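You operate a simulated robot arm through the tools that you are given. There is no shell and no other tool.

You are at the controls of a simulated robot arm. One attempt, no reset.

Task
Run the oil of the blue tank through the filter until it is clear.
Fine: push its hose on, open the white lever, switch on at the grey on-off knob; then switch off and shut the lever. Where these are worked on the way, their far stop is far enough and under half their travel is too little: grey on-off knob, white lever.
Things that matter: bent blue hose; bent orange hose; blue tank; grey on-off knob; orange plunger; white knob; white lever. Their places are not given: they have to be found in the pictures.

It is judged by the outcome, as a careful person would: the job done as asked, and still so three seconds after it is handed in. It fails if anything else is knocked over, pushed out of place, dropped, spilled or broken.

Robot
A 7-joint arm with a fingered hand, fixed in place. Base frame: the origin is on the floor under the middle of its stand, x ahead of it, y to its left, z up. Units: m, degrees, N and s.
With the tool pointing down near the work surface it reaches from about 0.26 to 0.7 m from the base axis. Its first joint turns from -166.0 to 166.0 degrees. Payload 4 kg.
The TCP is the grasp point between the finger pads, 0.026 m short of the fingertips. In the tool frame z runs along the fingers and y along their closing line. The gripper opens to 0.156 m; its body begins 0.073 m behind the TCP. The gripper is a hand of 4 fingers: y runs from the thumb to the fingers, the wrist lies at [0, 0, -0.239] in the tool frame.
Orientation is that of the tool frame in the base frame, as a unit quaternion [w, x, y, z]. With the fingers straight down and closing along the base's y, the tool's x points along the base's -x, its y along +y and its z along -z.

Tools
- The arm moves only by the tool arm_command. Its argument "rows" is a list of rows, each a list of 6 numbers: the shift along the base's x, y, z in m, then the turn, a rotation vector about the base's x, y, z in degrees. In form: [[x, y, z, ax, ay, az], ...]. A call has 1 to 20 rows; each row shifts and turns the commanded pose from where the row before left it. Each row takes 0.2 s and may step no farther than 0.05 m and 8.6 degrees from the row before; otherwise, the whole call is refused. A pose out of reach is approached as far as the arm can. The call stops where the force on the tool passes 90 N (or 10 N more than at its start, if that is more) or the arm is blocked; 0.2 s more then pass. In this call time passes only in rows, and 0.2 s behind the last. It gives the time, the measured TCP pose, the force on the tool (base axes), the opening and the grip force at its end, in the units of the frame above (readings bear some noise), with the torque about the TCP (base axes, N m) and any sound that the robot's microphone picked up.
- Cameras (640 x 400 px; columns grow to the right, rows downward): "scene" is fixed at [0.3989, 0.6497, 1.5985]; the picture's right is [-0.98, -0.19, 0.00], its down [-0.16, 0.79, -0.59] and it looks along [0.11, -0.58, -0.81] (base axes); focal length 318 px, centre (320, 200). "wrist" rides on the gripper at [0.058, -0.058, -0.091] in the tool frame; the picture's right is [0.71, 0.71, 0.00], its down [-0.53, 0.53, -0.67] and it looks along [-0.47, 0.47, 0.74] (tool axes); focal length 265 px, centre (320, 200).
- snapshot(camera): a new picture of that camera. The clock stands still meanwhile.
- finger_targets(finger1, finger2, finger3, thumb_bend): sets how far each is bent, from 0 (flat) to 1 (curled in); at 0.3 the hand is open as for a grip, at 0.7 the pads meet at the TCP. One left out holds its place. A second passes; each finger stops where it meets its share of the squeeze, and holds until it gets a number again. It is the only way to open and close the hand. It gives what a move gives, with no picture; readings hold the bend of each and the force on the fingers (four entries, about 0 where the hand has none), thumb and palm.
- point_at(camera, pixels): for up to 12 pixels [column, row] of the newest picture of that camera ("zoom" is the newest enlarged one), the place [x, y, z] in the base frame of the surface seen there, good to about 0.002 m. The clock stands still meanwhile.
- close_up(camera, box): a new picture of the part [left, top, right, bottom] of that camera's present view, enlarged. The clock stands still meanwhile.
- close_job(): hands the job in; it is judged then, once.

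Unless the task says otherwise, let go and move clear before handing in.

The tools are called after "Call:" as name(argument=value, ...) on one line, values as JSON. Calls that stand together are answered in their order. arm_command: Moves the arm, as the interface text tells. Its arguments: {"type":"object","properties":{"rows":{"type":"array","items":{"type":"array","items":{"type":"number"}}}},"required":["rows"]} The other tools are called the same way: finger_targets (finger1, finger2, finger3, thumb_bend) moves the fingers one by one; snapshot (camera) takes a picture; point_at (camera, pixels) gives the place of the surface under pixels of a picture; close_up (camera, box) takes an enlarged picture of a part of a camera's view; close_job () hands the job in.

At the start:

```text
time_s: 0.0
tcp_pos: [0.2976, 0.153, 1.2254]
orientation: [0.0, 0.0, 1.0, 0.001]
force: [0.4, 0.1, 0.3]
moment: [0.0, 0.03, 0.01]
finger_gap: 0.1559
grip_force: 0.1
shape: jaw
bend: [0.3, 0.3, 0.3, 0.3]
finger forces: [0.1, 0.0, 0.1, 0.0, 0.0, 0.0]
```

scene: 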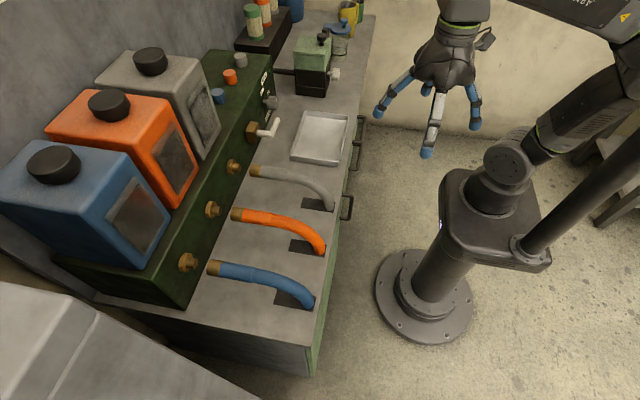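
wrist: 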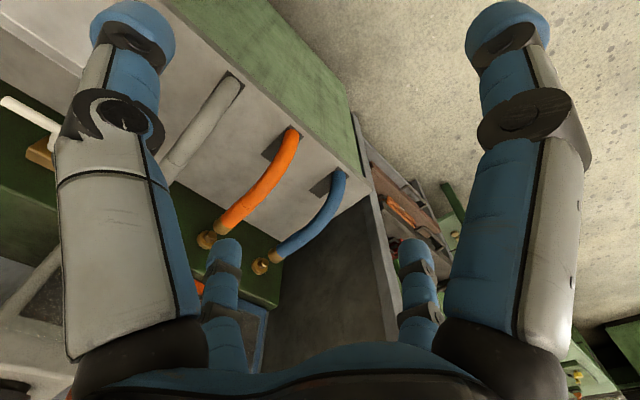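

The scene picture shows three tanks on a green bench, the blue one around (85,200), with brass nozzles at (188,262), (212,209), (234,166) and hoses lying on the grey worktop. I'll enlarge the relevant parts first to find everything.

Call:
close_up(camera="scene", box=[140, 140, 360, 320])

Call:
close_up(camera="scene", box=[200, 40, 360, 140])

Call:
close_up(camera="scene", box=[0, 40, 240, 300])

```text
2.22 times, centred on (250, 230) of scene
```

zoom: 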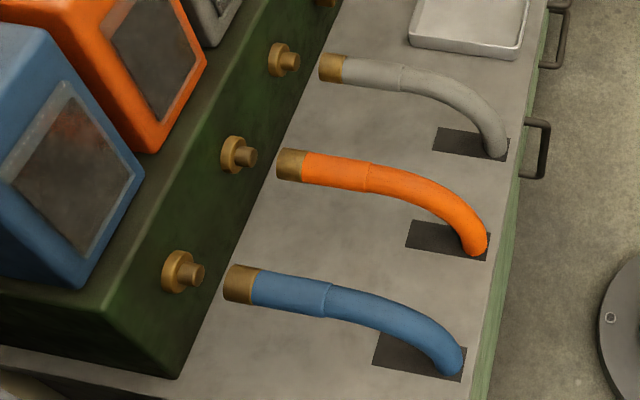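

```text
4.00 times, centred on (280, 90) of scene
```

zoom: 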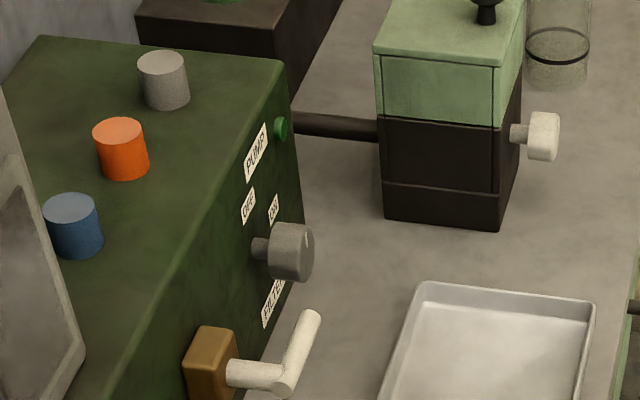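

```text
1.54 times, centred on (120, 170) of scene
```

zoom: 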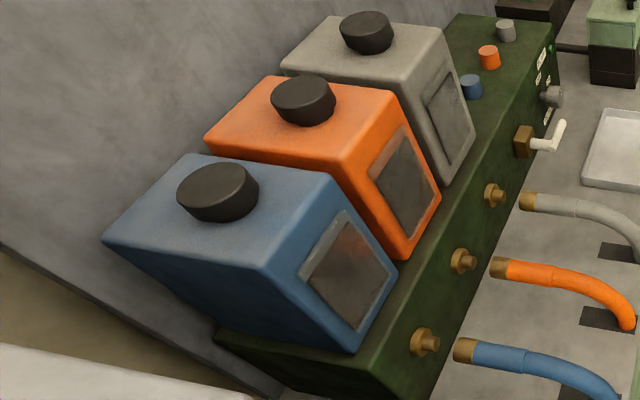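

The close-ups show the bench: three brass spigots on the green cabinet front, hoses with brass sleeves lying before them, the white lever with a brass valve body near (266,130) and the grey knob near (271,103). Now I'll measure places.

Call:
close_up(camera="scene", box=[150, 220, 330, 330])

Call:
point_at(camera="scene", pixels=[[188, 262], [183, 262], [195, 263], [212, 268], [218, 270], [250, 272], [280, 280], [308, 302], [290, 292], [212, 209], [234, 166], [150, 270]])

Call:
point_at(camera="scene", pixels=[[271, 103], [265, 103], [252, 130], [262, 134], [272, 136], [277, 121], [335, 74], [218, 95], [230, 76], [241, 60], [320, 137], [250, 260]])

```text
3.56 times, centred on (240, 275) of scene
```

zoom: 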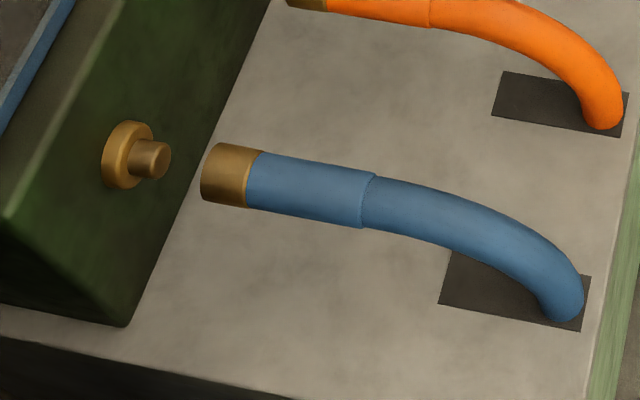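

```text
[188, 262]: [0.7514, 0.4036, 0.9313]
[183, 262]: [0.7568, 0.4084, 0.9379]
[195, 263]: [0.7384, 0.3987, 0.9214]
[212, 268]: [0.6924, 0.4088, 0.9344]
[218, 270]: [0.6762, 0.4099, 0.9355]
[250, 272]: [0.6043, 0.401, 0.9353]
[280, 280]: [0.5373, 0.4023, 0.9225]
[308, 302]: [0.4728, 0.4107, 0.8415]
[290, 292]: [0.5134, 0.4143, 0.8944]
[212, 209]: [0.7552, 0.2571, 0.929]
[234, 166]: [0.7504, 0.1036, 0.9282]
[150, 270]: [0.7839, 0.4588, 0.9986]
```

```text
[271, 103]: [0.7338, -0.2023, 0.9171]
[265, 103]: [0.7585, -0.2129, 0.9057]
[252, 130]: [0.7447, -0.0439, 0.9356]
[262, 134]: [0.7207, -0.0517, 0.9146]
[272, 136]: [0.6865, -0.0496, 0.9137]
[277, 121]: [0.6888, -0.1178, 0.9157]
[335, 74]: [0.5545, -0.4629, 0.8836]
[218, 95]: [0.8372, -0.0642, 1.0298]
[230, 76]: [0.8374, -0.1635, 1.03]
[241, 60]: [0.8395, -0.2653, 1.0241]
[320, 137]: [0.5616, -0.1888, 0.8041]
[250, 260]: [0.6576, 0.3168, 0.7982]
```

The hose runs along x at y≈0.405, z≈0.917 with its sleeve end at x≈0.70, and the blue tank's spigot ends near x≈0.735 at the same y. I'll enlarge the knob, lever and tank windows further to read labels and marks.

Call:
close_up(camera="scene", box=[240, 60, 304, 100])

Call:
close_up(camera="scene", box=[236, 85, 300, 145])

Call:
close_up(camera="scene", box=[90, 160, 180, 250])

Call:
close_up(camera="scene", box=[220, 0, 390, 110])

```text
10.00 times, centred on (272, 80) of scene
```

zoom: 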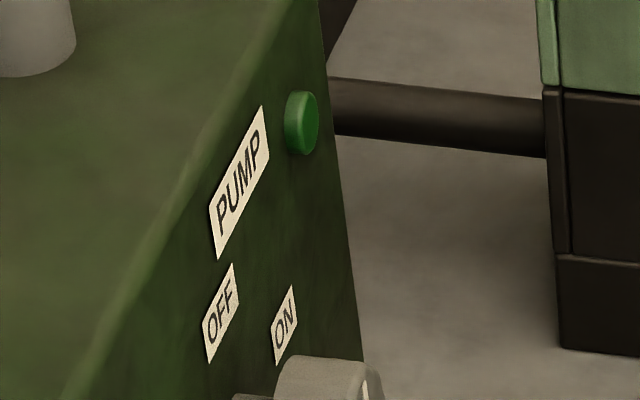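

```text
6.67 times, centred on (268, 115) of scene
```

zoom: 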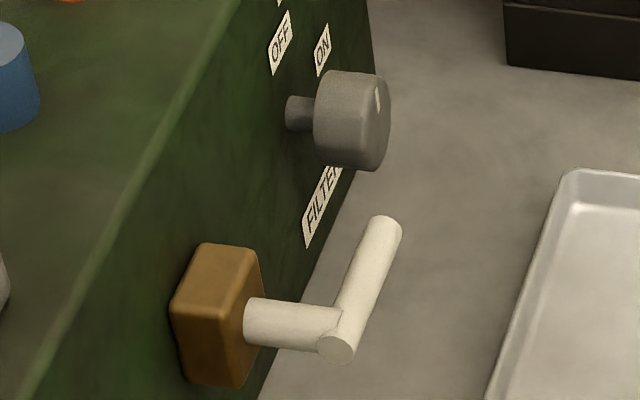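

```text
4.44 times, centred on (135, 205) of scene
```

zoom: 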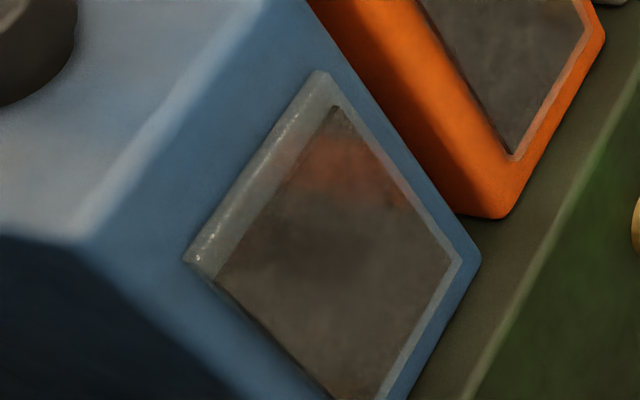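

```text
3.64 times, centred on (305, 55) of scene
```

zoom: 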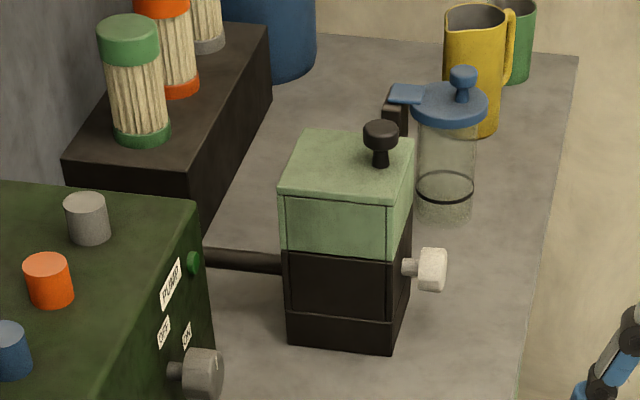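

The window of the blue tank is dark brown and the knob has a pointer mark near zoom (378,97), with OFF and ON labels above it. I'll get precise points on the labels, knob, lever and windows.

Call:
close_up(camera="scene", box=[236, 85, 300, 145])

Call:
point_at(camera="zoom", pixels=[[281, 42], [323, 50], [322, 205], [378, 97], [376, 145], [340, 80], [340, 160], [298, 112], [215, 320], [335, 350], [385, 225], [355, 300]])

Call:
point_at(camera="scene", pixels=[[263, 70], [270, 72], [330, 74], [313, 80], [320, 45], [290, 75], [348, 207], [361, 150], [300, 150], [345, 120], [138, 215], [180, 305]])

```text
6.67 times, centred on (268, 115) of scene
```

zoom: 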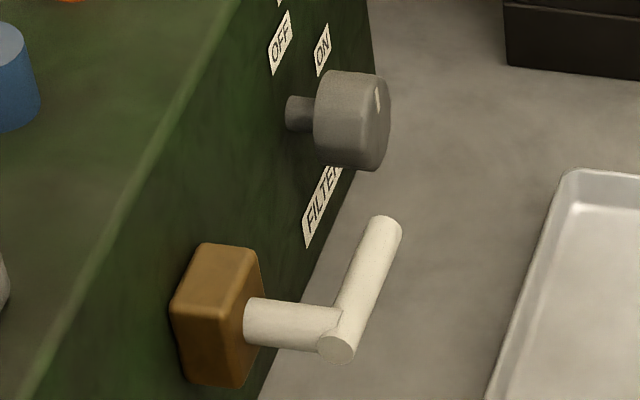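

```text
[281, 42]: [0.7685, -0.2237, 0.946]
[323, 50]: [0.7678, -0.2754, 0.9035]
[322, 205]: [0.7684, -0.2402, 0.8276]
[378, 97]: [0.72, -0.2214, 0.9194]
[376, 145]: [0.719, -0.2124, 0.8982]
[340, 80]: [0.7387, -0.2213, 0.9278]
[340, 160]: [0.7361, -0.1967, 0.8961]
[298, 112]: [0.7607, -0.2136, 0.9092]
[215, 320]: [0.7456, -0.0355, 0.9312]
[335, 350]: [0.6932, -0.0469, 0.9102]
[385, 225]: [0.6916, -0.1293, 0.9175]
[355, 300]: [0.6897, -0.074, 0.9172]
```

```text
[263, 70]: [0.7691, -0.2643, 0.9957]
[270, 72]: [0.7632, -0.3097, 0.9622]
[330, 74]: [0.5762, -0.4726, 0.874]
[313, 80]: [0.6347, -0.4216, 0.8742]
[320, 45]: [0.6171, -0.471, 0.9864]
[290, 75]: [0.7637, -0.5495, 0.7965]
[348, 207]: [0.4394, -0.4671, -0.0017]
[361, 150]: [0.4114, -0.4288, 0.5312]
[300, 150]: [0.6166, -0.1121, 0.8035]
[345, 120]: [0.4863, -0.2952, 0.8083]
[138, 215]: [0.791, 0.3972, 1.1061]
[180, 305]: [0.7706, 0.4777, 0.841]
```

The pointer mark at (0.72,-0.221,0.919) is above the knob's middle, so it stands at OFF, and ON lies toward -y (a +90° turn about base x). Next I'll measure the hose more finely, then move above it.

Call:
close_up(camera="scene", box=[150, 220, 330, 330])

Call:
point_at(camera="zoom", pixels=[[160, 160], [115, 140], [205, 175], [212, 150], [245, 160], [365, 175], [370, 225], [450, 200], [445, 300], [560, 318], [580, 325], [480, 230]])

Call:
point_at(camera="scene", pixels=[[505, 165], [465, 20], [490, 205], [540, 150], [236, 214], [270, 215], [320, 250], [110, 200], [150, 150], [85, 150], [30, 150], [160, 240]])

```text
3.56 times, centred on (240, 275) of scene
```

zoom: 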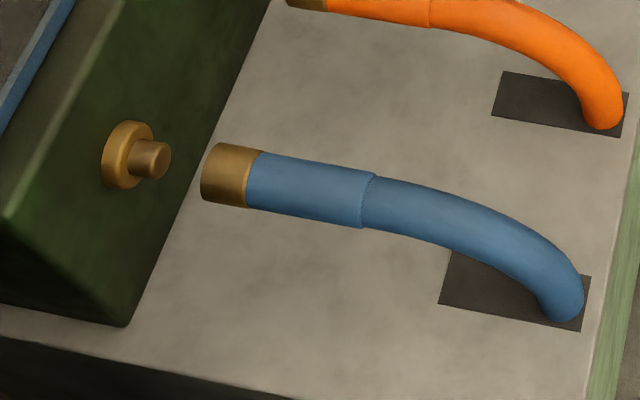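

```text
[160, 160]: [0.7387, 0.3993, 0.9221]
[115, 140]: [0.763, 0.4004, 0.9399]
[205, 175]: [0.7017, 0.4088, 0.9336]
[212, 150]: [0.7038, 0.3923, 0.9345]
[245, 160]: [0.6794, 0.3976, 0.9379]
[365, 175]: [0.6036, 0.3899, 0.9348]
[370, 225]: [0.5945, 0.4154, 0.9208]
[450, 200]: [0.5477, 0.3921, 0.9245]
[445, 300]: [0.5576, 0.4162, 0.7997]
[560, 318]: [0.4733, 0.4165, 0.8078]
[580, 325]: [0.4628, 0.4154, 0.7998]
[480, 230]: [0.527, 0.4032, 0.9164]
```

```text
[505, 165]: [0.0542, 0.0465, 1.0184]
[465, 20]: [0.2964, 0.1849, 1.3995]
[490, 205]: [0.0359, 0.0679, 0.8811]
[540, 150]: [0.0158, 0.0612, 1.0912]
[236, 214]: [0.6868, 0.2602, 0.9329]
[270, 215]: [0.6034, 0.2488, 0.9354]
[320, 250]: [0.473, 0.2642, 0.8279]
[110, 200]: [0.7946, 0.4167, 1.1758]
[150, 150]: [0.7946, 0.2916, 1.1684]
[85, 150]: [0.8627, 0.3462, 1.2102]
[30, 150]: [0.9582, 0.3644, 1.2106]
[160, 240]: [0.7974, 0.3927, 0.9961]
```

The hose's middle line is y≈0.400, z≈0.918, with the sleeve tip at x≈0.702 and the flange at x≈0.755, so about 0.05 m of push is needed. I'll move the open hand to above it at about (0.55, 0.40, 1.08).

Call:
arm_command(rows=[[0.028, 0.0274, -0.016, 0, 0, 0], [0.028, 0.0274, -0.016, 0, 0, 0], [0.028, 0.0274, -0.016, 0, 0, 0], [0.028, 0.0274, -0.016, 0, 0, 0], [0.028, 0.0274, -0.016, 0, 0, 0], [0.028, 0.0274, -0.016, 0, 0, 0], [0.028, 0.0274, -0.016, 0, 0, 0], [0.028, 0.0274, -0.016, 0, 0, 0], [0.028, 0.0274, -0.016, 0, 0, 0]])

Call:
snapshot(camera="scene")

Call:
snapshot(camera="wrist")

```text
time_s: 2.0
tcp_pos: [0.5201, 0.3718, 1.0737]
orientation: [0.0, 0.001, 1.0, 0.001]
force: [0.3, -0.8, 0.7]
moment: [0.04, 0.04, 0.02]
finger_gap: 0.1561
grip_force: 0.1
shape: jaw
bend: [0.3, 0.3, 0.3, 0.3]
finger forces: [0.0, 0.1, 0.0, 0.0, 0.0, 0.0]
out of reach, approached as far as the arm can: row 8, 9
```

```text
taken
```

scene: 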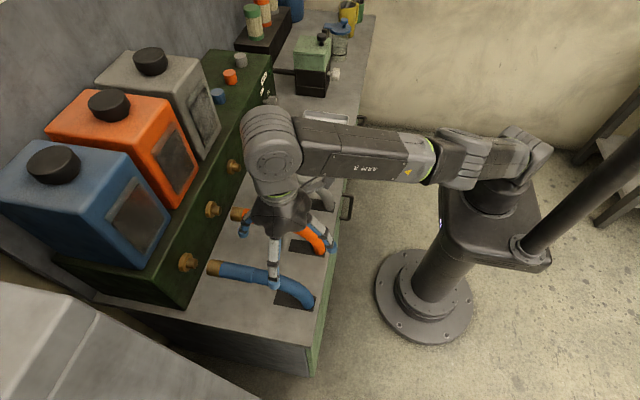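

```text
taken
```

wrist: 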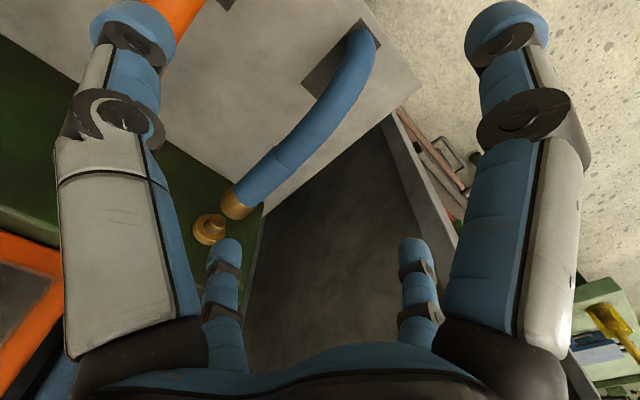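

The arm ran out of reach at (0.52,0.37,1.07) with the hand straight down, so I'll need to tilt the fingers outward. First a close look at the hand around (270,210) to know where each finger stands.

Call:
close_up(camera="scene", box=[190, 160, 350, 320])

Call:
point_at(camera="wrist", pixels=[[130, 30], [115, 125], [510, 35], [225, 250], [415, 250], [225, 290], [420, 290], [320, 360]])

```text
2.50 times, centred on (270, 240) of scene
```

zoom: 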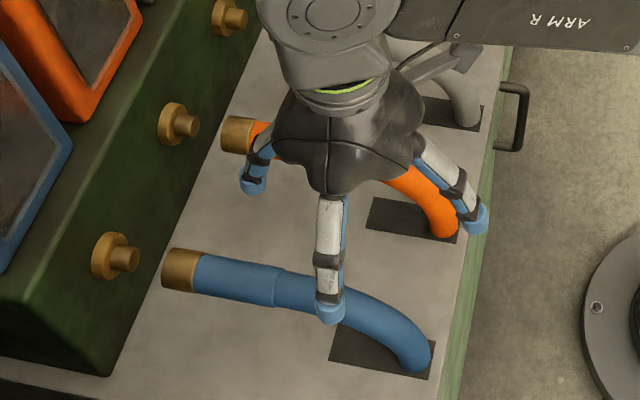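

```text
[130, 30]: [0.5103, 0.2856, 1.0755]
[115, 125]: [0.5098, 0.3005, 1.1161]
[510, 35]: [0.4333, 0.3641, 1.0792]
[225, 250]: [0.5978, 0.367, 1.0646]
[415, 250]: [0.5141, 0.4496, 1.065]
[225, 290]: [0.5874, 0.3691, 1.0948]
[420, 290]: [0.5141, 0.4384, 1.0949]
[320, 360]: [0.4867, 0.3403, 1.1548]
```

The fingertips stand in a cross (±x and ±y of the TCP), so to straddle the hose I'll turn the hand -45° about the vertical (two fingers each side, camera behind), then tilt the fingers outward by 35°. The hand stays high at z≈1.08 meanwhile.

Call:
arm_command(rows=[[-0.01, 0, 0, 0, 0, -7.5], [-0.01, 0, 0, 0, 0, -7.5], [-0.01, 0, 0, 0, 0, -7.5], [-0.01, 0, 0, 0, 0, -7.5], [-0.01, 0, 0, 0, 0, -7.5], [-0.01, 0, 0, 0, 0, -7.5], [0, 0, 0, 0, -7, 0], [0, 0, 0, 0, -7, 0], [0, 0, 0, 0, -7, 0], [0, 0, 0, 0, -7, 0], [0, 0, 0, 0, -7, 0]])

Call:
snapshot(camera="scene")

Call:
snapshot(camera="wrist")

```text
time_s: 4.4
tcp_pos: [0.4696, 0.3578, 1.0774]
orientation: [0.275, 0.38, 0.876, 0.116]
force: [-0.7, -0.2, 0.0]
moment: [-0.02, 0.03, -0.06]
finger_gap: 0.1559
grip_force: 0.0
shape: jaw
bend: [0.3, 0.3, 0.3, 0.3]
finger forces: [0.1, 0.0, 0.0, 0.1, 0.0, 0.0]
```

```text
taken
```

scene: 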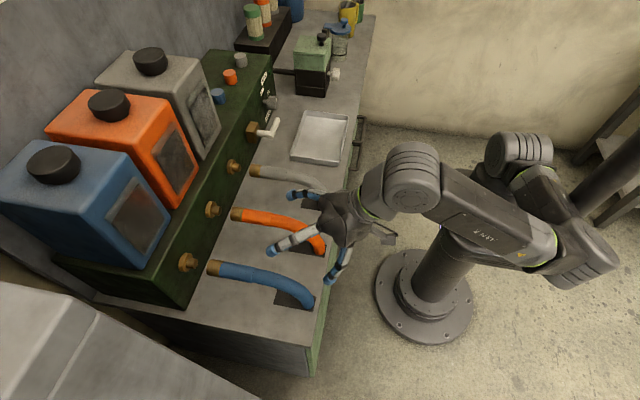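

```text
taken
```

wrist: 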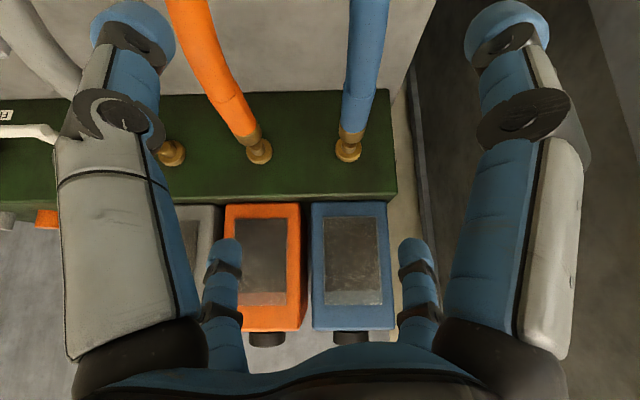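

The tilt worked (hand now at (0.470,0.358,1.077)) and the wrist view shows the blue hose at about (360,80) and its spigot at (348,150). I'll go to the pre-approach point (0.493,0.402,0.992) behind and above the hose's bend.

Call:
arm_command(rows=[[0.006, 0.015, -0.02, 0, 0, 0], [0.006, 0.015, -0.022, 0, 0, 0], [0.006, 0.014, -0.022, 0, 0, 0], [0.006, 0.0, -0.022, 0, 0, 0]])

Call:
snapshot(camera="scene")

Call:
snapshot(camera="wrist")

```text
time_s: 5.4
tcp_pos: [0.4912, 0.4043, 0.9927]
orientation: [0.277, 0.376, 0.876, 0.117]
force: [-0.2, 0.4, -0.5]
moment: [-0.03, -0.03, -0.03]
finger_gap: 0.1558
grip_force: 0.0
shape: jaw
bend: [0.3, 0.3, 0.3, 0.3]
finger forces: [0.0, 0.0, 0.1, 0.0, 0.0, 0.1]
```

```text
taken
```

scene: 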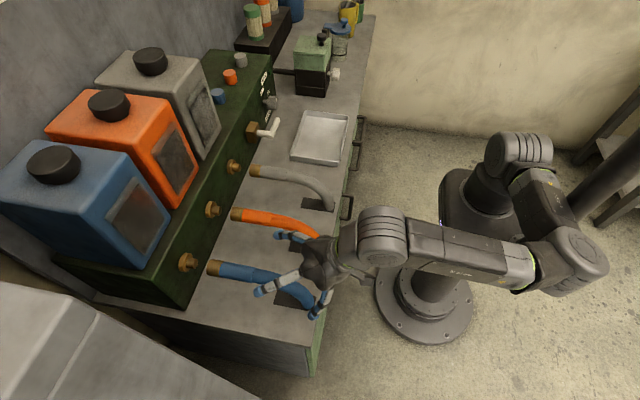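

```text
taken
```

wrist: 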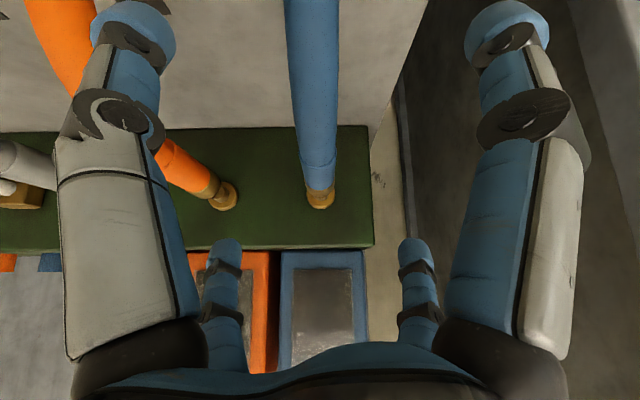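

The hose sits nearly centred between the fingers (column ~313), with two fingers either side. I'll approach along the finger direction 0.1 m, shifting y by -0.003.

Call:
arm_command(rows=[[0.0115, -0.0008, -0.0164, 0, 0, 0], [0.0115, -0.0008, -0.0164, 0, 0, 0], [0.0115, -0.0008, -0.0164, 0, 0, 0], [0.0115, -0.0008, -0.0164, 0, 0, 0]])

Call:
snapshot(camera="scene")

Call:
snapshot(camera="wrist")

```text
time_s: 6.4
tcp_pos: [0.528, 0.412, 0.923]
orientation: [0.279, 0.364, 0.881, 0.115]
force: [0.9, 0.0, -0.9]
moment: [-0.03, 0.01, 0.02]
finger_gap: 0.156
grip_force: 0.0
shape: jaw
bend: [0.3, 0.3, 0.3, 0.3]
finger forces: [0.1, 0.0, 0.0, 0.0, 0.1, 0.0]
```

```text
taken
```

scene: 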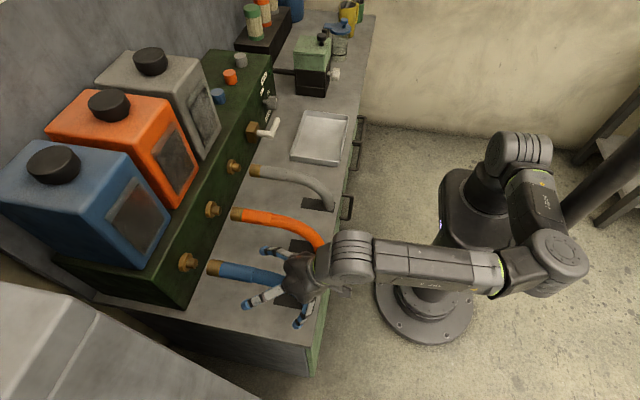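

```text
taken
```

wrist: 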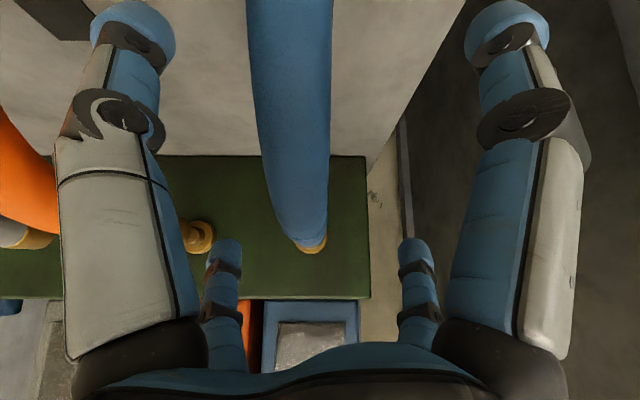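

The TCP is at y=0.412 while the hose is at about 0.400, seen left of centre (column ~295). I'll nudge -y 0.011 and a little deeper, then check the reading.

Call:
arm_command(rows=[[0.004, -0.006, -0.004, 0, 0, 0], [0.004, -0.005, -0.004, 0, 0, 0]])

Call:
snapshot(camera="wrist")

```text
time_s: 7.0
tcp_pos: [0.5368, 0.4007, 0.9153]
orientation: [0.279, 0.365, 0.881, 0.115]
force: [-0.3, -0.4, 0.2]
moment: [-0.01, 0.0, 0.01]
finger_gap: 0.156
grip_force: 0.0
shape: jaw
bend: [0.3, 0.3, 0.3, 0.3]
finger forces: [0.0, 0.1, 0.0, 0.0, 0.0, 0.1]
```

```text
taken
```

wrist: 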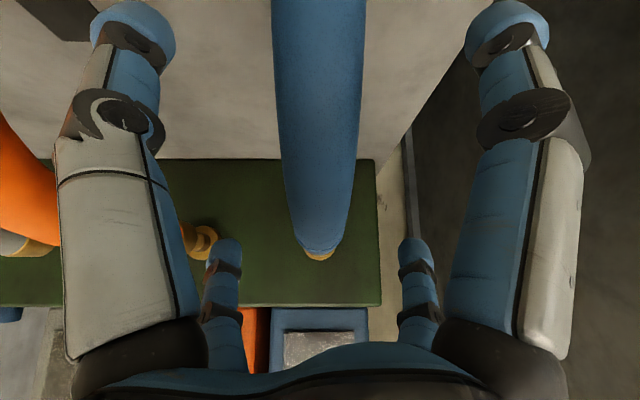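

The hose is now centred at column ~318 between the finger pairs. I'll go 0.012 m deeper and close all four fingers on it.

Call:
arm_command(rows=[[0.007, 0, -0.01, 0, 0, 0]])

Call:
finger_targets(finger1=0.6, finger2=0.6, finger3=0.6, thumb_bend=0.6)

Call:
snapshot(camera="wrist")

Call:
close_up(camera="scene", box=[150, 200, 350, 340])

```text
time_s: 7.4
tcp_pos: [0.5435, 0.4005, 0.906]
orientation: [0.279, 0.364, 0.881, 0.116]
force: [0.5, -0.4, -0.1]
moment: [-0.02, 0.01, 0.0]
finger_gap: 0.1558
grip_force: 0.1
shape: jaw
bend: [0.3, 0.3, 0.3, 0.3]
finger forces: [0.0, 0.0, 0.0, 0.1, 0.1, 0.0]
```

```text
time_s: 8.4
tcp_pos: [0.5431, 0.4013, 0.9058]
orientation: [0.278, 0.365, 0.881, 0.116]
force: [-0.5, 0.3, 0.6]
moment: [0.0, 0.02, 0.01]
finger_gap: 0.0234
grip_force: 0.0
shape: fingers
bend: [0.6, 0.6, 0.6, 0.6]
finger forces: [0.1, 0.0, 0.0, 0.0, 0.0, 0.0]
```

```text
taken
```

wrist: 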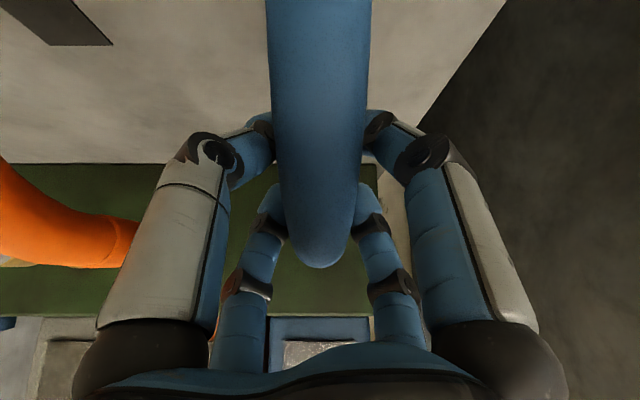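

```text
2.86 times, centred on (250, 270) of scene
```

zoom: 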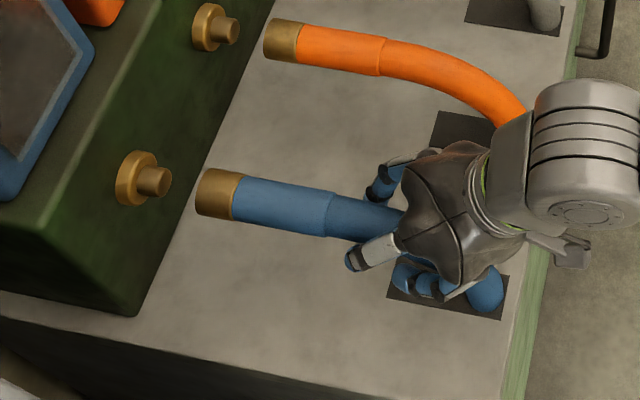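

No contact yet at bend 0.6 (forces ~0), though the fingertips are close around the hose. I'll close farther to 0.75.

Call:
finger_targets(finger1=0.75, finger2=0.75, finger3=0.75, thumb_bend=0.75)

Call:
snapshot(camera="wrist")

```text
time_s: 9.4
tcp_pos: [0.5435, 0.3996, 0.905]
orientation: [0.279, 0.365, 0.881, 0.114]
force: [6.0, -6.7, -10.2]
moment: [0.01, -0.05, 0.06]
finger_gap: 0.0001
grip_force: 11.5
shape: fingers
bend: [0.73, 0.66, 0.67, 0.68]
finger forces: [0.4, 7.2, 7.4, 0.0, 7.4, 0.0]
```

```text
taken
```

wrist: 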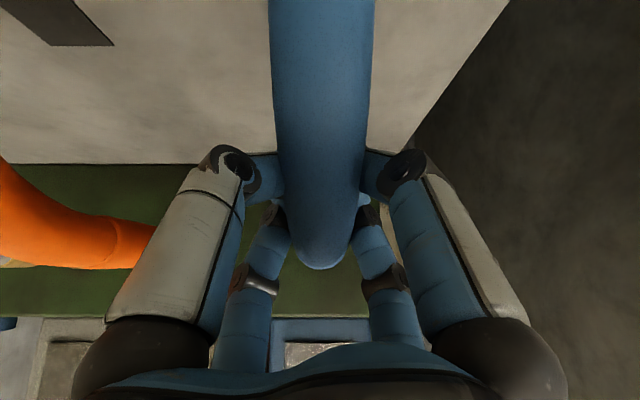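

The fingers now hold the hose (about 7 N on three of them). I'll push along +x in small steps.

Call:
arm_command(rows=[[0.008, 0, 0, 0, 0, 0], [0.008, 0, 0, 0, 0, 0], [0.008, 0, 0, 0, 0, 0]])

Call:
snapshot(camera="wrist")

Call:
close_up(camera="scene", box=[150, 200, 350, 340])

```text
time_s: 10.2
tcp_pos: [0.5685, 0.401, 0.9053]
orientation: [0.278, 0.365, 0.881, 0.116]
force: [-5.8, -7.9, -6.2]
moment: [0.02, 0.02, 0.0]
finger_gap: 0.0
grip_force: 11.3
shape: fingers
bend: [0.73, 0.67, 0.72, 0.68]
finger forces: [0.0, 7.9, 8.2, 0.1, 6.2, 0.0]
```

```text
taken
```

wrist: 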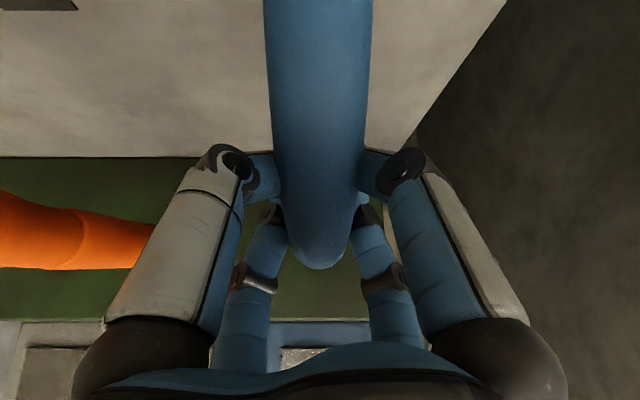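

```text
2.86 times, centred on (250, 270) of scene
```

zoom: 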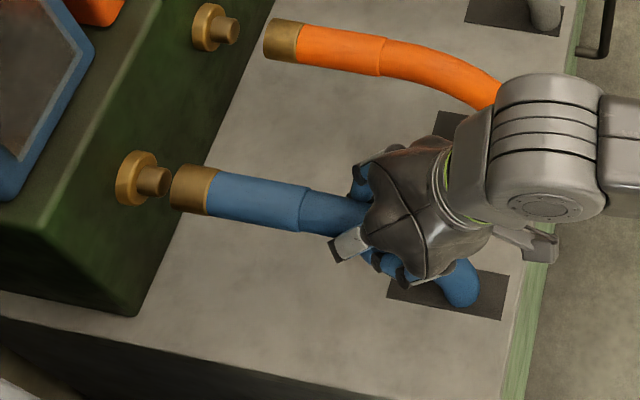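

The hose slid with the hand; its sleeve (zoom (172,187)) is now just at the spigot's tip. I'll keep pushing in 0.006 m steps.

Call:
arm_command(rows=[[0.006, 0, 0, 0, 0, 0], [0.006, 0, 0, 0, 0, 0], [0.006, 0, 0, 0, 0, 0]])

Call:
close_up(camera="scene", box=[150, 200, 350, 340])

```text
time_s: 11.0
tcp_pos: [0.5858, 0.401, 0.9046]
orientation: [0.279, 0.365, 0.881, 0.115]
force: [-4.0, -6.9, -6.2]
moment: [0.03, 0.03, 0.01]
finger_gap: 0.0001
grip_force: 11.0
shape: fingers
bend: [0.73, 0.67, 0.72, 0.68]
finger forces: [0.0, 7.9, 8.3, 0.0, 6.1, 0.0]
```

```text
2.86 times, centred on (250, 270) of scene
```

zoom: 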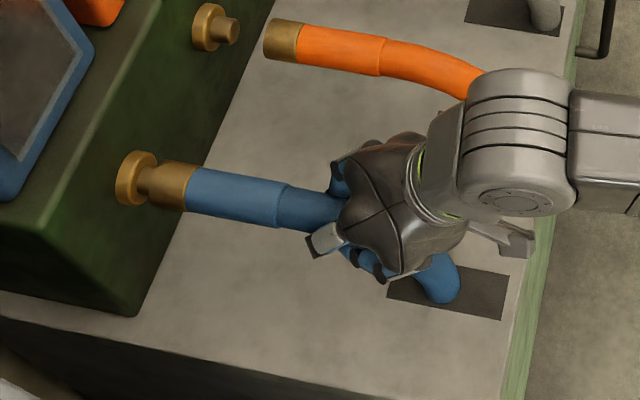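

The sleeve is now sliding over the spigot, with a small gap left to the flange near zoom (145,180). I'll keep pushing until it bottoms.

Call:
arm_command(rows=[[0.006, 0, 0, 0, 0, 0], [0.006, 0, 0, 0, 0, 0], [0.004, 0, 0, 0, 0, 0]])

Call:
close_up(camera="scene", box=[150, 200, 350, 340])

```text
time_s: 11.8
tcp_pos: [0.6007, 0.4008, 0.9059]
orientation: [0.278, 0.366, 0.881, 0.115]
force: [-9.1, -8.0, -7.1]
moment: [0.02, -0.01, -0.09]
finger_gap: 0.0
grip_force: 2.3
shape: fingers
bend: [0.73, 0.72, 0.72, 0.68]
finger forces: [0.1, 0.0, 0.1, 0.1, 4.4, 0.0]
```

```text
2.86 times, centred on (250, 270) of scene
```

zoom: 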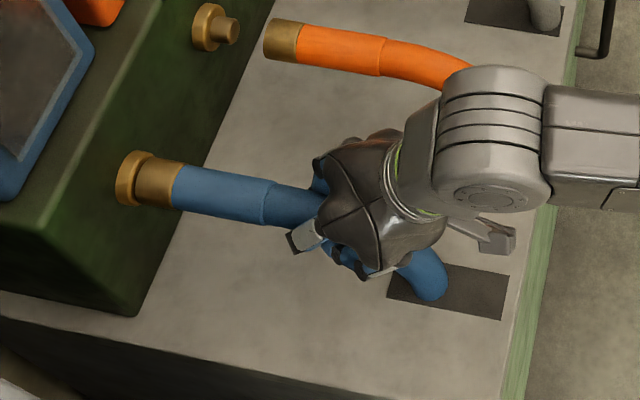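

The sleeve is now almost touching the flange and the grip has shifted (x force -9 N). A little more push to be sure it is seated.

Call:
arm_command(rows=[[0.005, 0, 0, 0, 0, 0], [0.005, 0, 0, 0, 0, 0]])

Call:
close_up(camera="scene", box=[170, 230, 250, 290])

Call:
snapshot(camera="wrist")

```text
time_s: 12.4
tcp_pos: [0.6108, 0.4014, 0.9056]
orientation: [0.278, 0.364, 0.881, 0.115]
force: [-6.0, -3.5, -5.0]
moment: [0.05, 0.01, -0.08]
finger_gap: 0.0002
grip_force: 1.2
shape: fingers
bend: [0.73, 0.72, 0.72, 0.68]
finger forces: [0.1, 0.1, 0.6, 0.1, 1.9, 0.0]
```

```text
6.67 times, centred on (210, 260) of scene
```

zoom: 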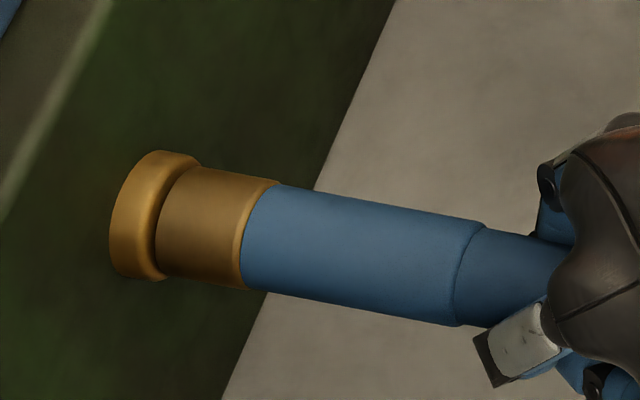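

```text
taken
```

wrist: 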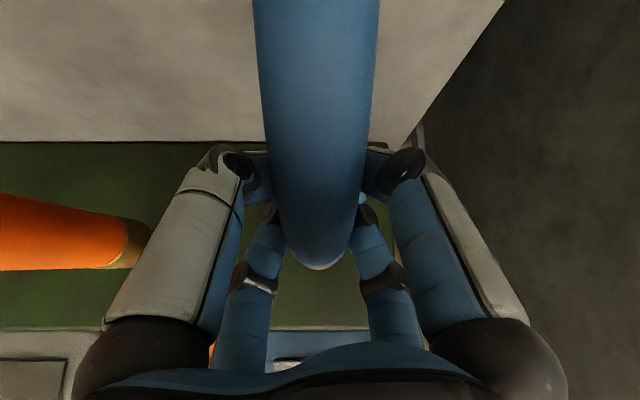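

The sleeve did not move during the last 0.010 m (boundary still at scene column ~198), so it stands against the flange. I'll measure the remaining gap.

Call:
close_up(camera="scene", box=[170, 240, 218, 280])

Call:
point_at(camera="zoom", pixels=[[130, 200], [180, 170], [205, 170], [225, 180], [250, 200], [330, 200], [350, 200], [165, 290], [200, 300], [400, 210]])

```text
10.00 times, centred on (194, 260) of scene
```

zoom: 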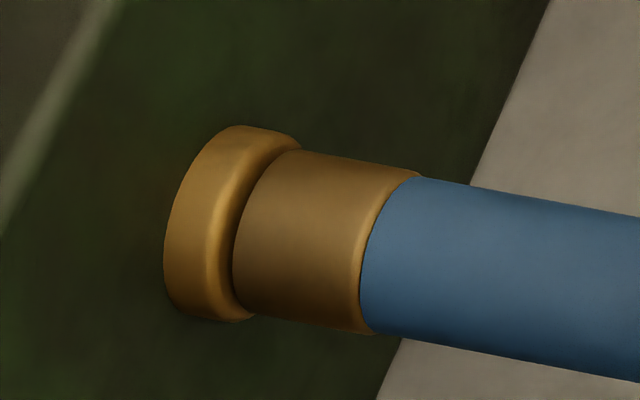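

```text
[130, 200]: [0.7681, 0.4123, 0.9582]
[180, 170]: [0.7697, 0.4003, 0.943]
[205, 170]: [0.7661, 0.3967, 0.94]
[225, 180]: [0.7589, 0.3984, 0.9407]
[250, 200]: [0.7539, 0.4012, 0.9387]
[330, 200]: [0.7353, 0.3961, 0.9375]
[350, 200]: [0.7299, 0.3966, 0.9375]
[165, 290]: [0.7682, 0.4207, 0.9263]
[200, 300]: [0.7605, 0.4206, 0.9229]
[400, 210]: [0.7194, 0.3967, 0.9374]
```

The sleeve reaches x≈0.755 right at the flange's face (≈0.757), so the hose is on. I'll open the hand and back out along the finger direction.

Call:
finger_targets(finger1=0.3, finger2=0.3, finger3=0.3, thumb_bend=0.3)

Call:
arm_command(rows=[[-0.0115, 0, 0.0164, 0, 0, 0], [-0.0115, 0, 0.0164, 0, 0, 0], [-0.0115, 0, 0.0164, 0, 0, 0], [-0.0115, 0, 0.0164, 0, 0, 0], [-0.0115, 0, 0.0164, 0, 0, 0], [-0.0115, 0, 0.0164, 0, 0, 0], [-0.0115, 0, 0.0164, 0, 0, 0], [-0.0115, 0, 0.0164, 0, 0, 0]])

Call:
snapshot(camera="scene")

Call:
snapshot(camera="wrist")

```text
time_s: 13.4
tcp_pos: [0.6122, 0.4006, 0.9059]
orientation: [0.278, 0.364, 0.881, 0.115]
force: [-0.4, 0.3, 0.0]
moment: [-0.03, 0.01, -0.01]
finger_gap: 0.1064
grip_force: 0.0
shape: fingers
bend: [0.3, 0.3, 0.3, 0.3]
finger forces: [0.0, 0.1, 0.0, 0.0, 0.1, 0.1]
```

```text
time_s: 15.2
tcp_pos: [0.5191, 0.4016, 1.0357]
orientation: [0.279, 0.365, 0.881, 0.116]
force: [0.5, -0.1, 1.0]
moment: [0.0, -0.02, -0.02]
finger_gap: 0.1061
grip_force: 0.0
shape: fingers
bend: [0.3, 0.3, 0.3, 0.3]
finger forces: [0.1, 0.0, 0.0, 0.0, 0.0, 0.0]
```

```text
taken
```

scene: 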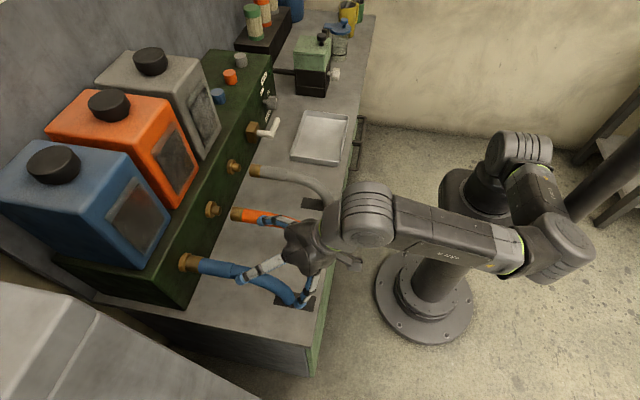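

```text
taken
```

wrist: 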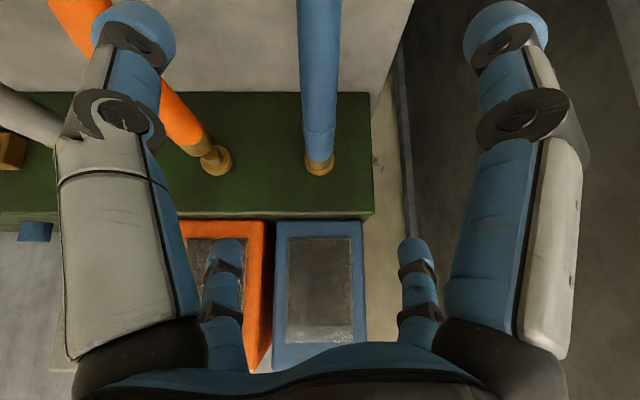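

The hose stays on the spigot and the hand is clear. Now I'll swing across at z≈1.06 to in front of the lever for a look with the wrist camera.

Call:
arm_command(rows=[[-0.008, -0.03, 0.004, 0, 0, 0], [-0.008, -0.04, 0.003, 0, 0, 0], [-0.008, -0.04, 0.003, 0, 0, 0], [-0.008, -0.04, 0.003, 0, 0, 0], [-0.008, -0.04, 0.003, 0, 0, 0], [-0.008, -0.04, 0.003, 0, 0, 0], [-0.008, -0.04, 0.003, 0, 0, 0], [-0.008, -0.04, 0, 0, 0, 0], [-0.008, -0.04, 0, 0, 0, 0], [-0.008, -0.04, 0, 0, 0, 0], [0, -0.04, 0, 0, 0, 0], [0, -0.04, 0, 0, 0, 0]])

Call:
snapshot(camera="scene")

Call:
snapshot(camera="wrist")

```text
time_s: 17.1
tcp_pos: [0.4587, 0.0224, 1.0581]
orientation: [0.289, 0.42, 0.856, 0.089]
force: [-0.4, 0.1, 0.0]
moment: [0.01, 0.0, 0.02]
finger_gap: 0.1063
grip_force: 0.0
shape: fingers
bend: [0.3, 0.3, 0.3, 0.3]
finger forces: [0.1, 0.1, 0.0, 0.1, 0.0, 0.1]
stopped in row 9: the arm was blocked; the commanded pose is now the measured one
```

```text
taken
```

scene: 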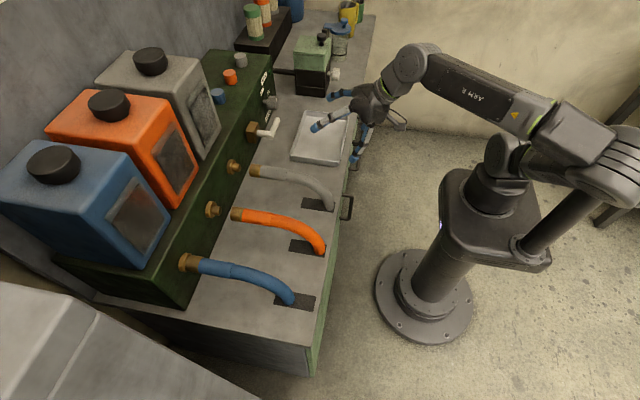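

```text
taken
```

wrist: 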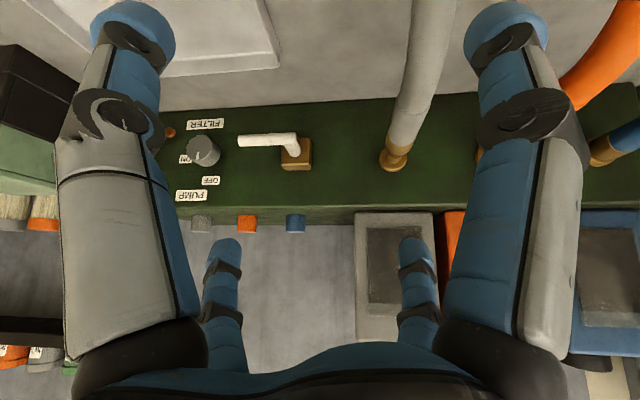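

The move stopped at (0.459,0.022,1.058), probably at a joint limit, with no force on the tool. The wrist view shows the panel upside-down: lever at (270,142) pointing to -y, knob at (203,150); I'll enlarge it.

Call:
close_up(camera="wrist", box=[160, 90, 320, 220])

Call:
point_at(camera="wrist", pixels=[[298, 165], [292, 148], [245, 140], [270, 142], [203, 150], [187, 158], [210, 180], [205, 125], [168, 132], [192, 195], [280, 120], [390, 150]])

Call:
close_up(camera="scene", box=[440, 80, 640, 280])

```text
3.08 times, centred on (240, 155) of wrist
```

zoom: 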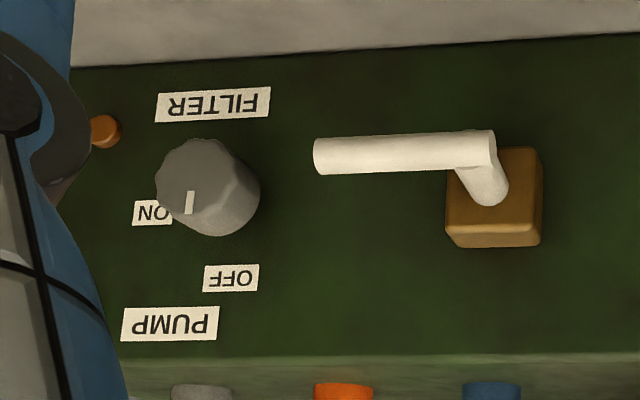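

```text
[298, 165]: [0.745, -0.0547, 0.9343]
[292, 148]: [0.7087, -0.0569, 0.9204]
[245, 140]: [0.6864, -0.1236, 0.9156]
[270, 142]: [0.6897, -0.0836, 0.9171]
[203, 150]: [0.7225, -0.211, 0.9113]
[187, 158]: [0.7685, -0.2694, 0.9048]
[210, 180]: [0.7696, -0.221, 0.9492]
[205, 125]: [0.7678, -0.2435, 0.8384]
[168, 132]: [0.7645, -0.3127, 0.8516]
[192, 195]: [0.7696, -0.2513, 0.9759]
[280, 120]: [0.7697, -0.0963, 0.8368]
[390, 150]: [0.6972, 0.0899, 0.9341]
```

```text
2.00 times, centred on (540, 180) of scene
```

zoom: 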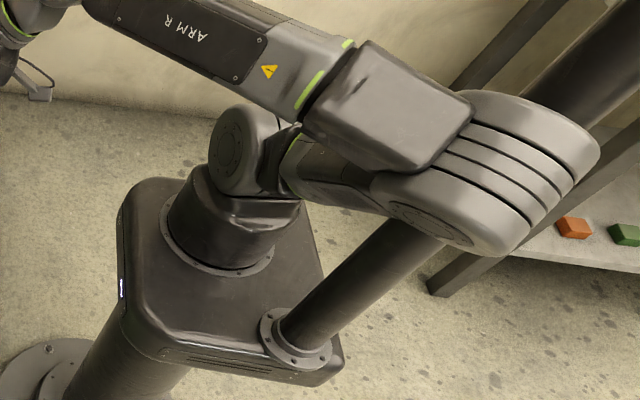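

The elbow, folded behind the base, seems to have met the vertical mast beside the base (scene around (560,200)). I'll measure the elbow and mast places before choosing a path that keeps the elbow forward.

Call:
snapshot(camera="scene")

Call:
point_at(camera="scene", pixels=[[530, 248], [545, 228], [560, 212], [575, 200], [590, 180], [618, 165], [630, 175], [560, 180], [530, 135], [500, 165], [635, 130], [400, 70]])

```text
taken
```

scene: 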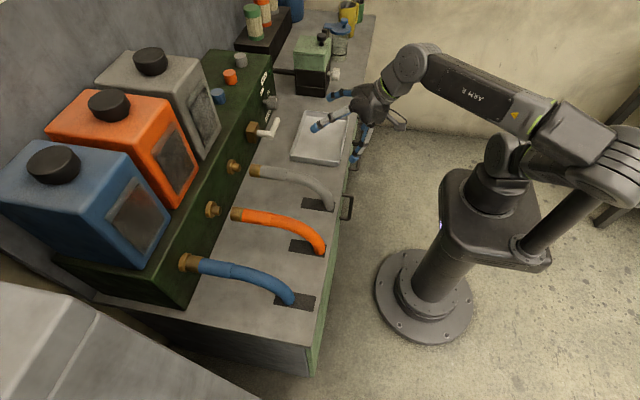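

```text
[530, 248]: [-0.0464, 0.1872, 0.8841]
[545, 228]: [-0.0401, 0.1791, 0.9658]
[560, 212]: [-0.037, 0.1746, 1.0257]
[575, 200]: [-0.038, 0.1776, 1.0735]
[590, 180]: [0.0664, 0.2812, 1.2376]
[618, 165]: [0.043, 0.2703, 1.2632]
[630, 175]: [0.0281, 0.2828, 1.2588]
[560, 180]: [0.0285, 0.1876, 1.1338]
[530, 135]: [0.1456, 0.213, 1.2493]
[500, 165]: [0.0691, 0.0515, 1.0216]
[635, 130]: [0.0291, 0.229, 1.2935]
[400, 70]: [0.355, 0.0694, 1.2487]
```

The upper arm (around (0.03,0.19,1.13)) met the mast at about (-0.045,0.175) because the hand was drawn in too far. Reaching forward should swing the elbow off it, so I'll extend +x first and then move on to -y.

Call:
arm_command(rows=[[0.02, 0.005, 0, 0, 0, 0], [0.03, 0.0, 0, 0, 0, 0], [0.03, 0, 0, 0, 0, 0], [0.03, 0, 0, 0, 0, 0]])

Call:
snapshot(camera="scene")

```text
time_s: 18.1
tcp_pos: [0.5689, 0.0268, 1.0586]
orientation: [0.29, 0.42, 0.855, 0.09]
force: [-0.7, -0.6, -1.2]
moment: [-0.01, -0.01, -0.01]
finger_gap: 0.1065
grip_force: 0.2
shape: fingers
bend: [0.3, 0.3, 0.3, 0.3]
finger forces: [0.0, 0.1, 0.1, 0.0, 0.1, 0.0]
```

```text
taken
```

scene: 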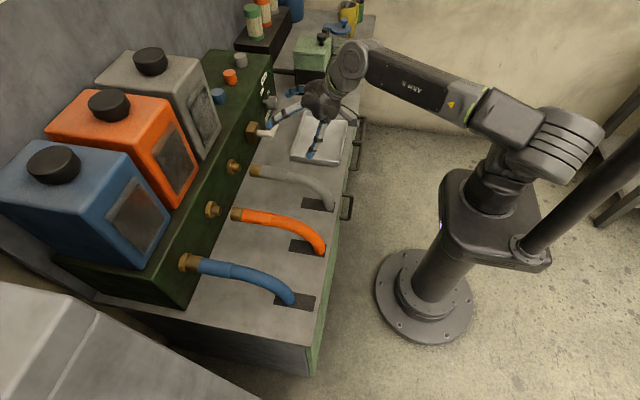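

The elbow swung clear of the mast. Now I'll correct the small yaw error and raise the fingers toward horizontal (pointing +x), while moving toward a point in front of the lever.

Call:
arm_command(rows=[[0.01, -0.01, 0, 0, 0, 8], [0.008, -0.02, 0, 0, -7.8, 0], [0.008, -0.02, -0.005, 0, -7.8, 0], [0.008, -0.02, -0.01, 0, -7.8, 0], [0.005, -0.02, -0.01, 0, -7.8, 0]])

Call:
snapshot(camera="scene")

Call:
snapshot(camera="wrist")

```text
time_s: 19.3
tcp_pos: [0.6083, -0.0655, 1.034]
orientation: [0.51, 0.316, 0.774, 0.203]
force: [0.7, -0.1, -0.4]
moment: [0.0, -0.02, -0.01]
finger_gap: 0.1065
grip_force: 0.1
shape: fingers
bend: [0.3, 0.3, 0.3, 0.3]
finger forces: [0.0, 0.1, 0.1, 0.1, 0.0, 0.0]
```

```text
taken
```

scene: 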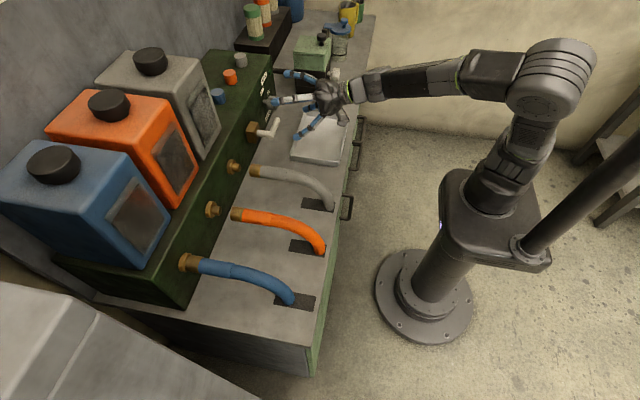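

```text
taken
```

wrist: 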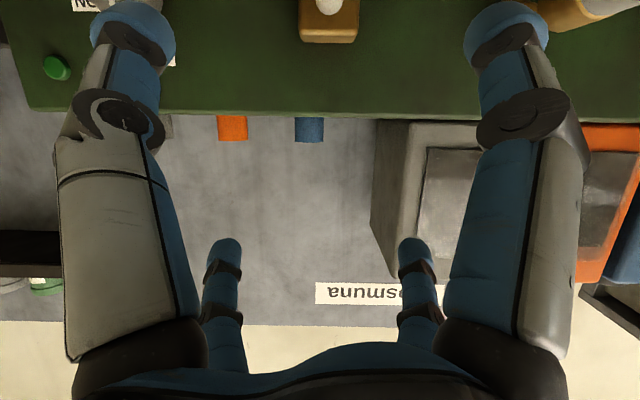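

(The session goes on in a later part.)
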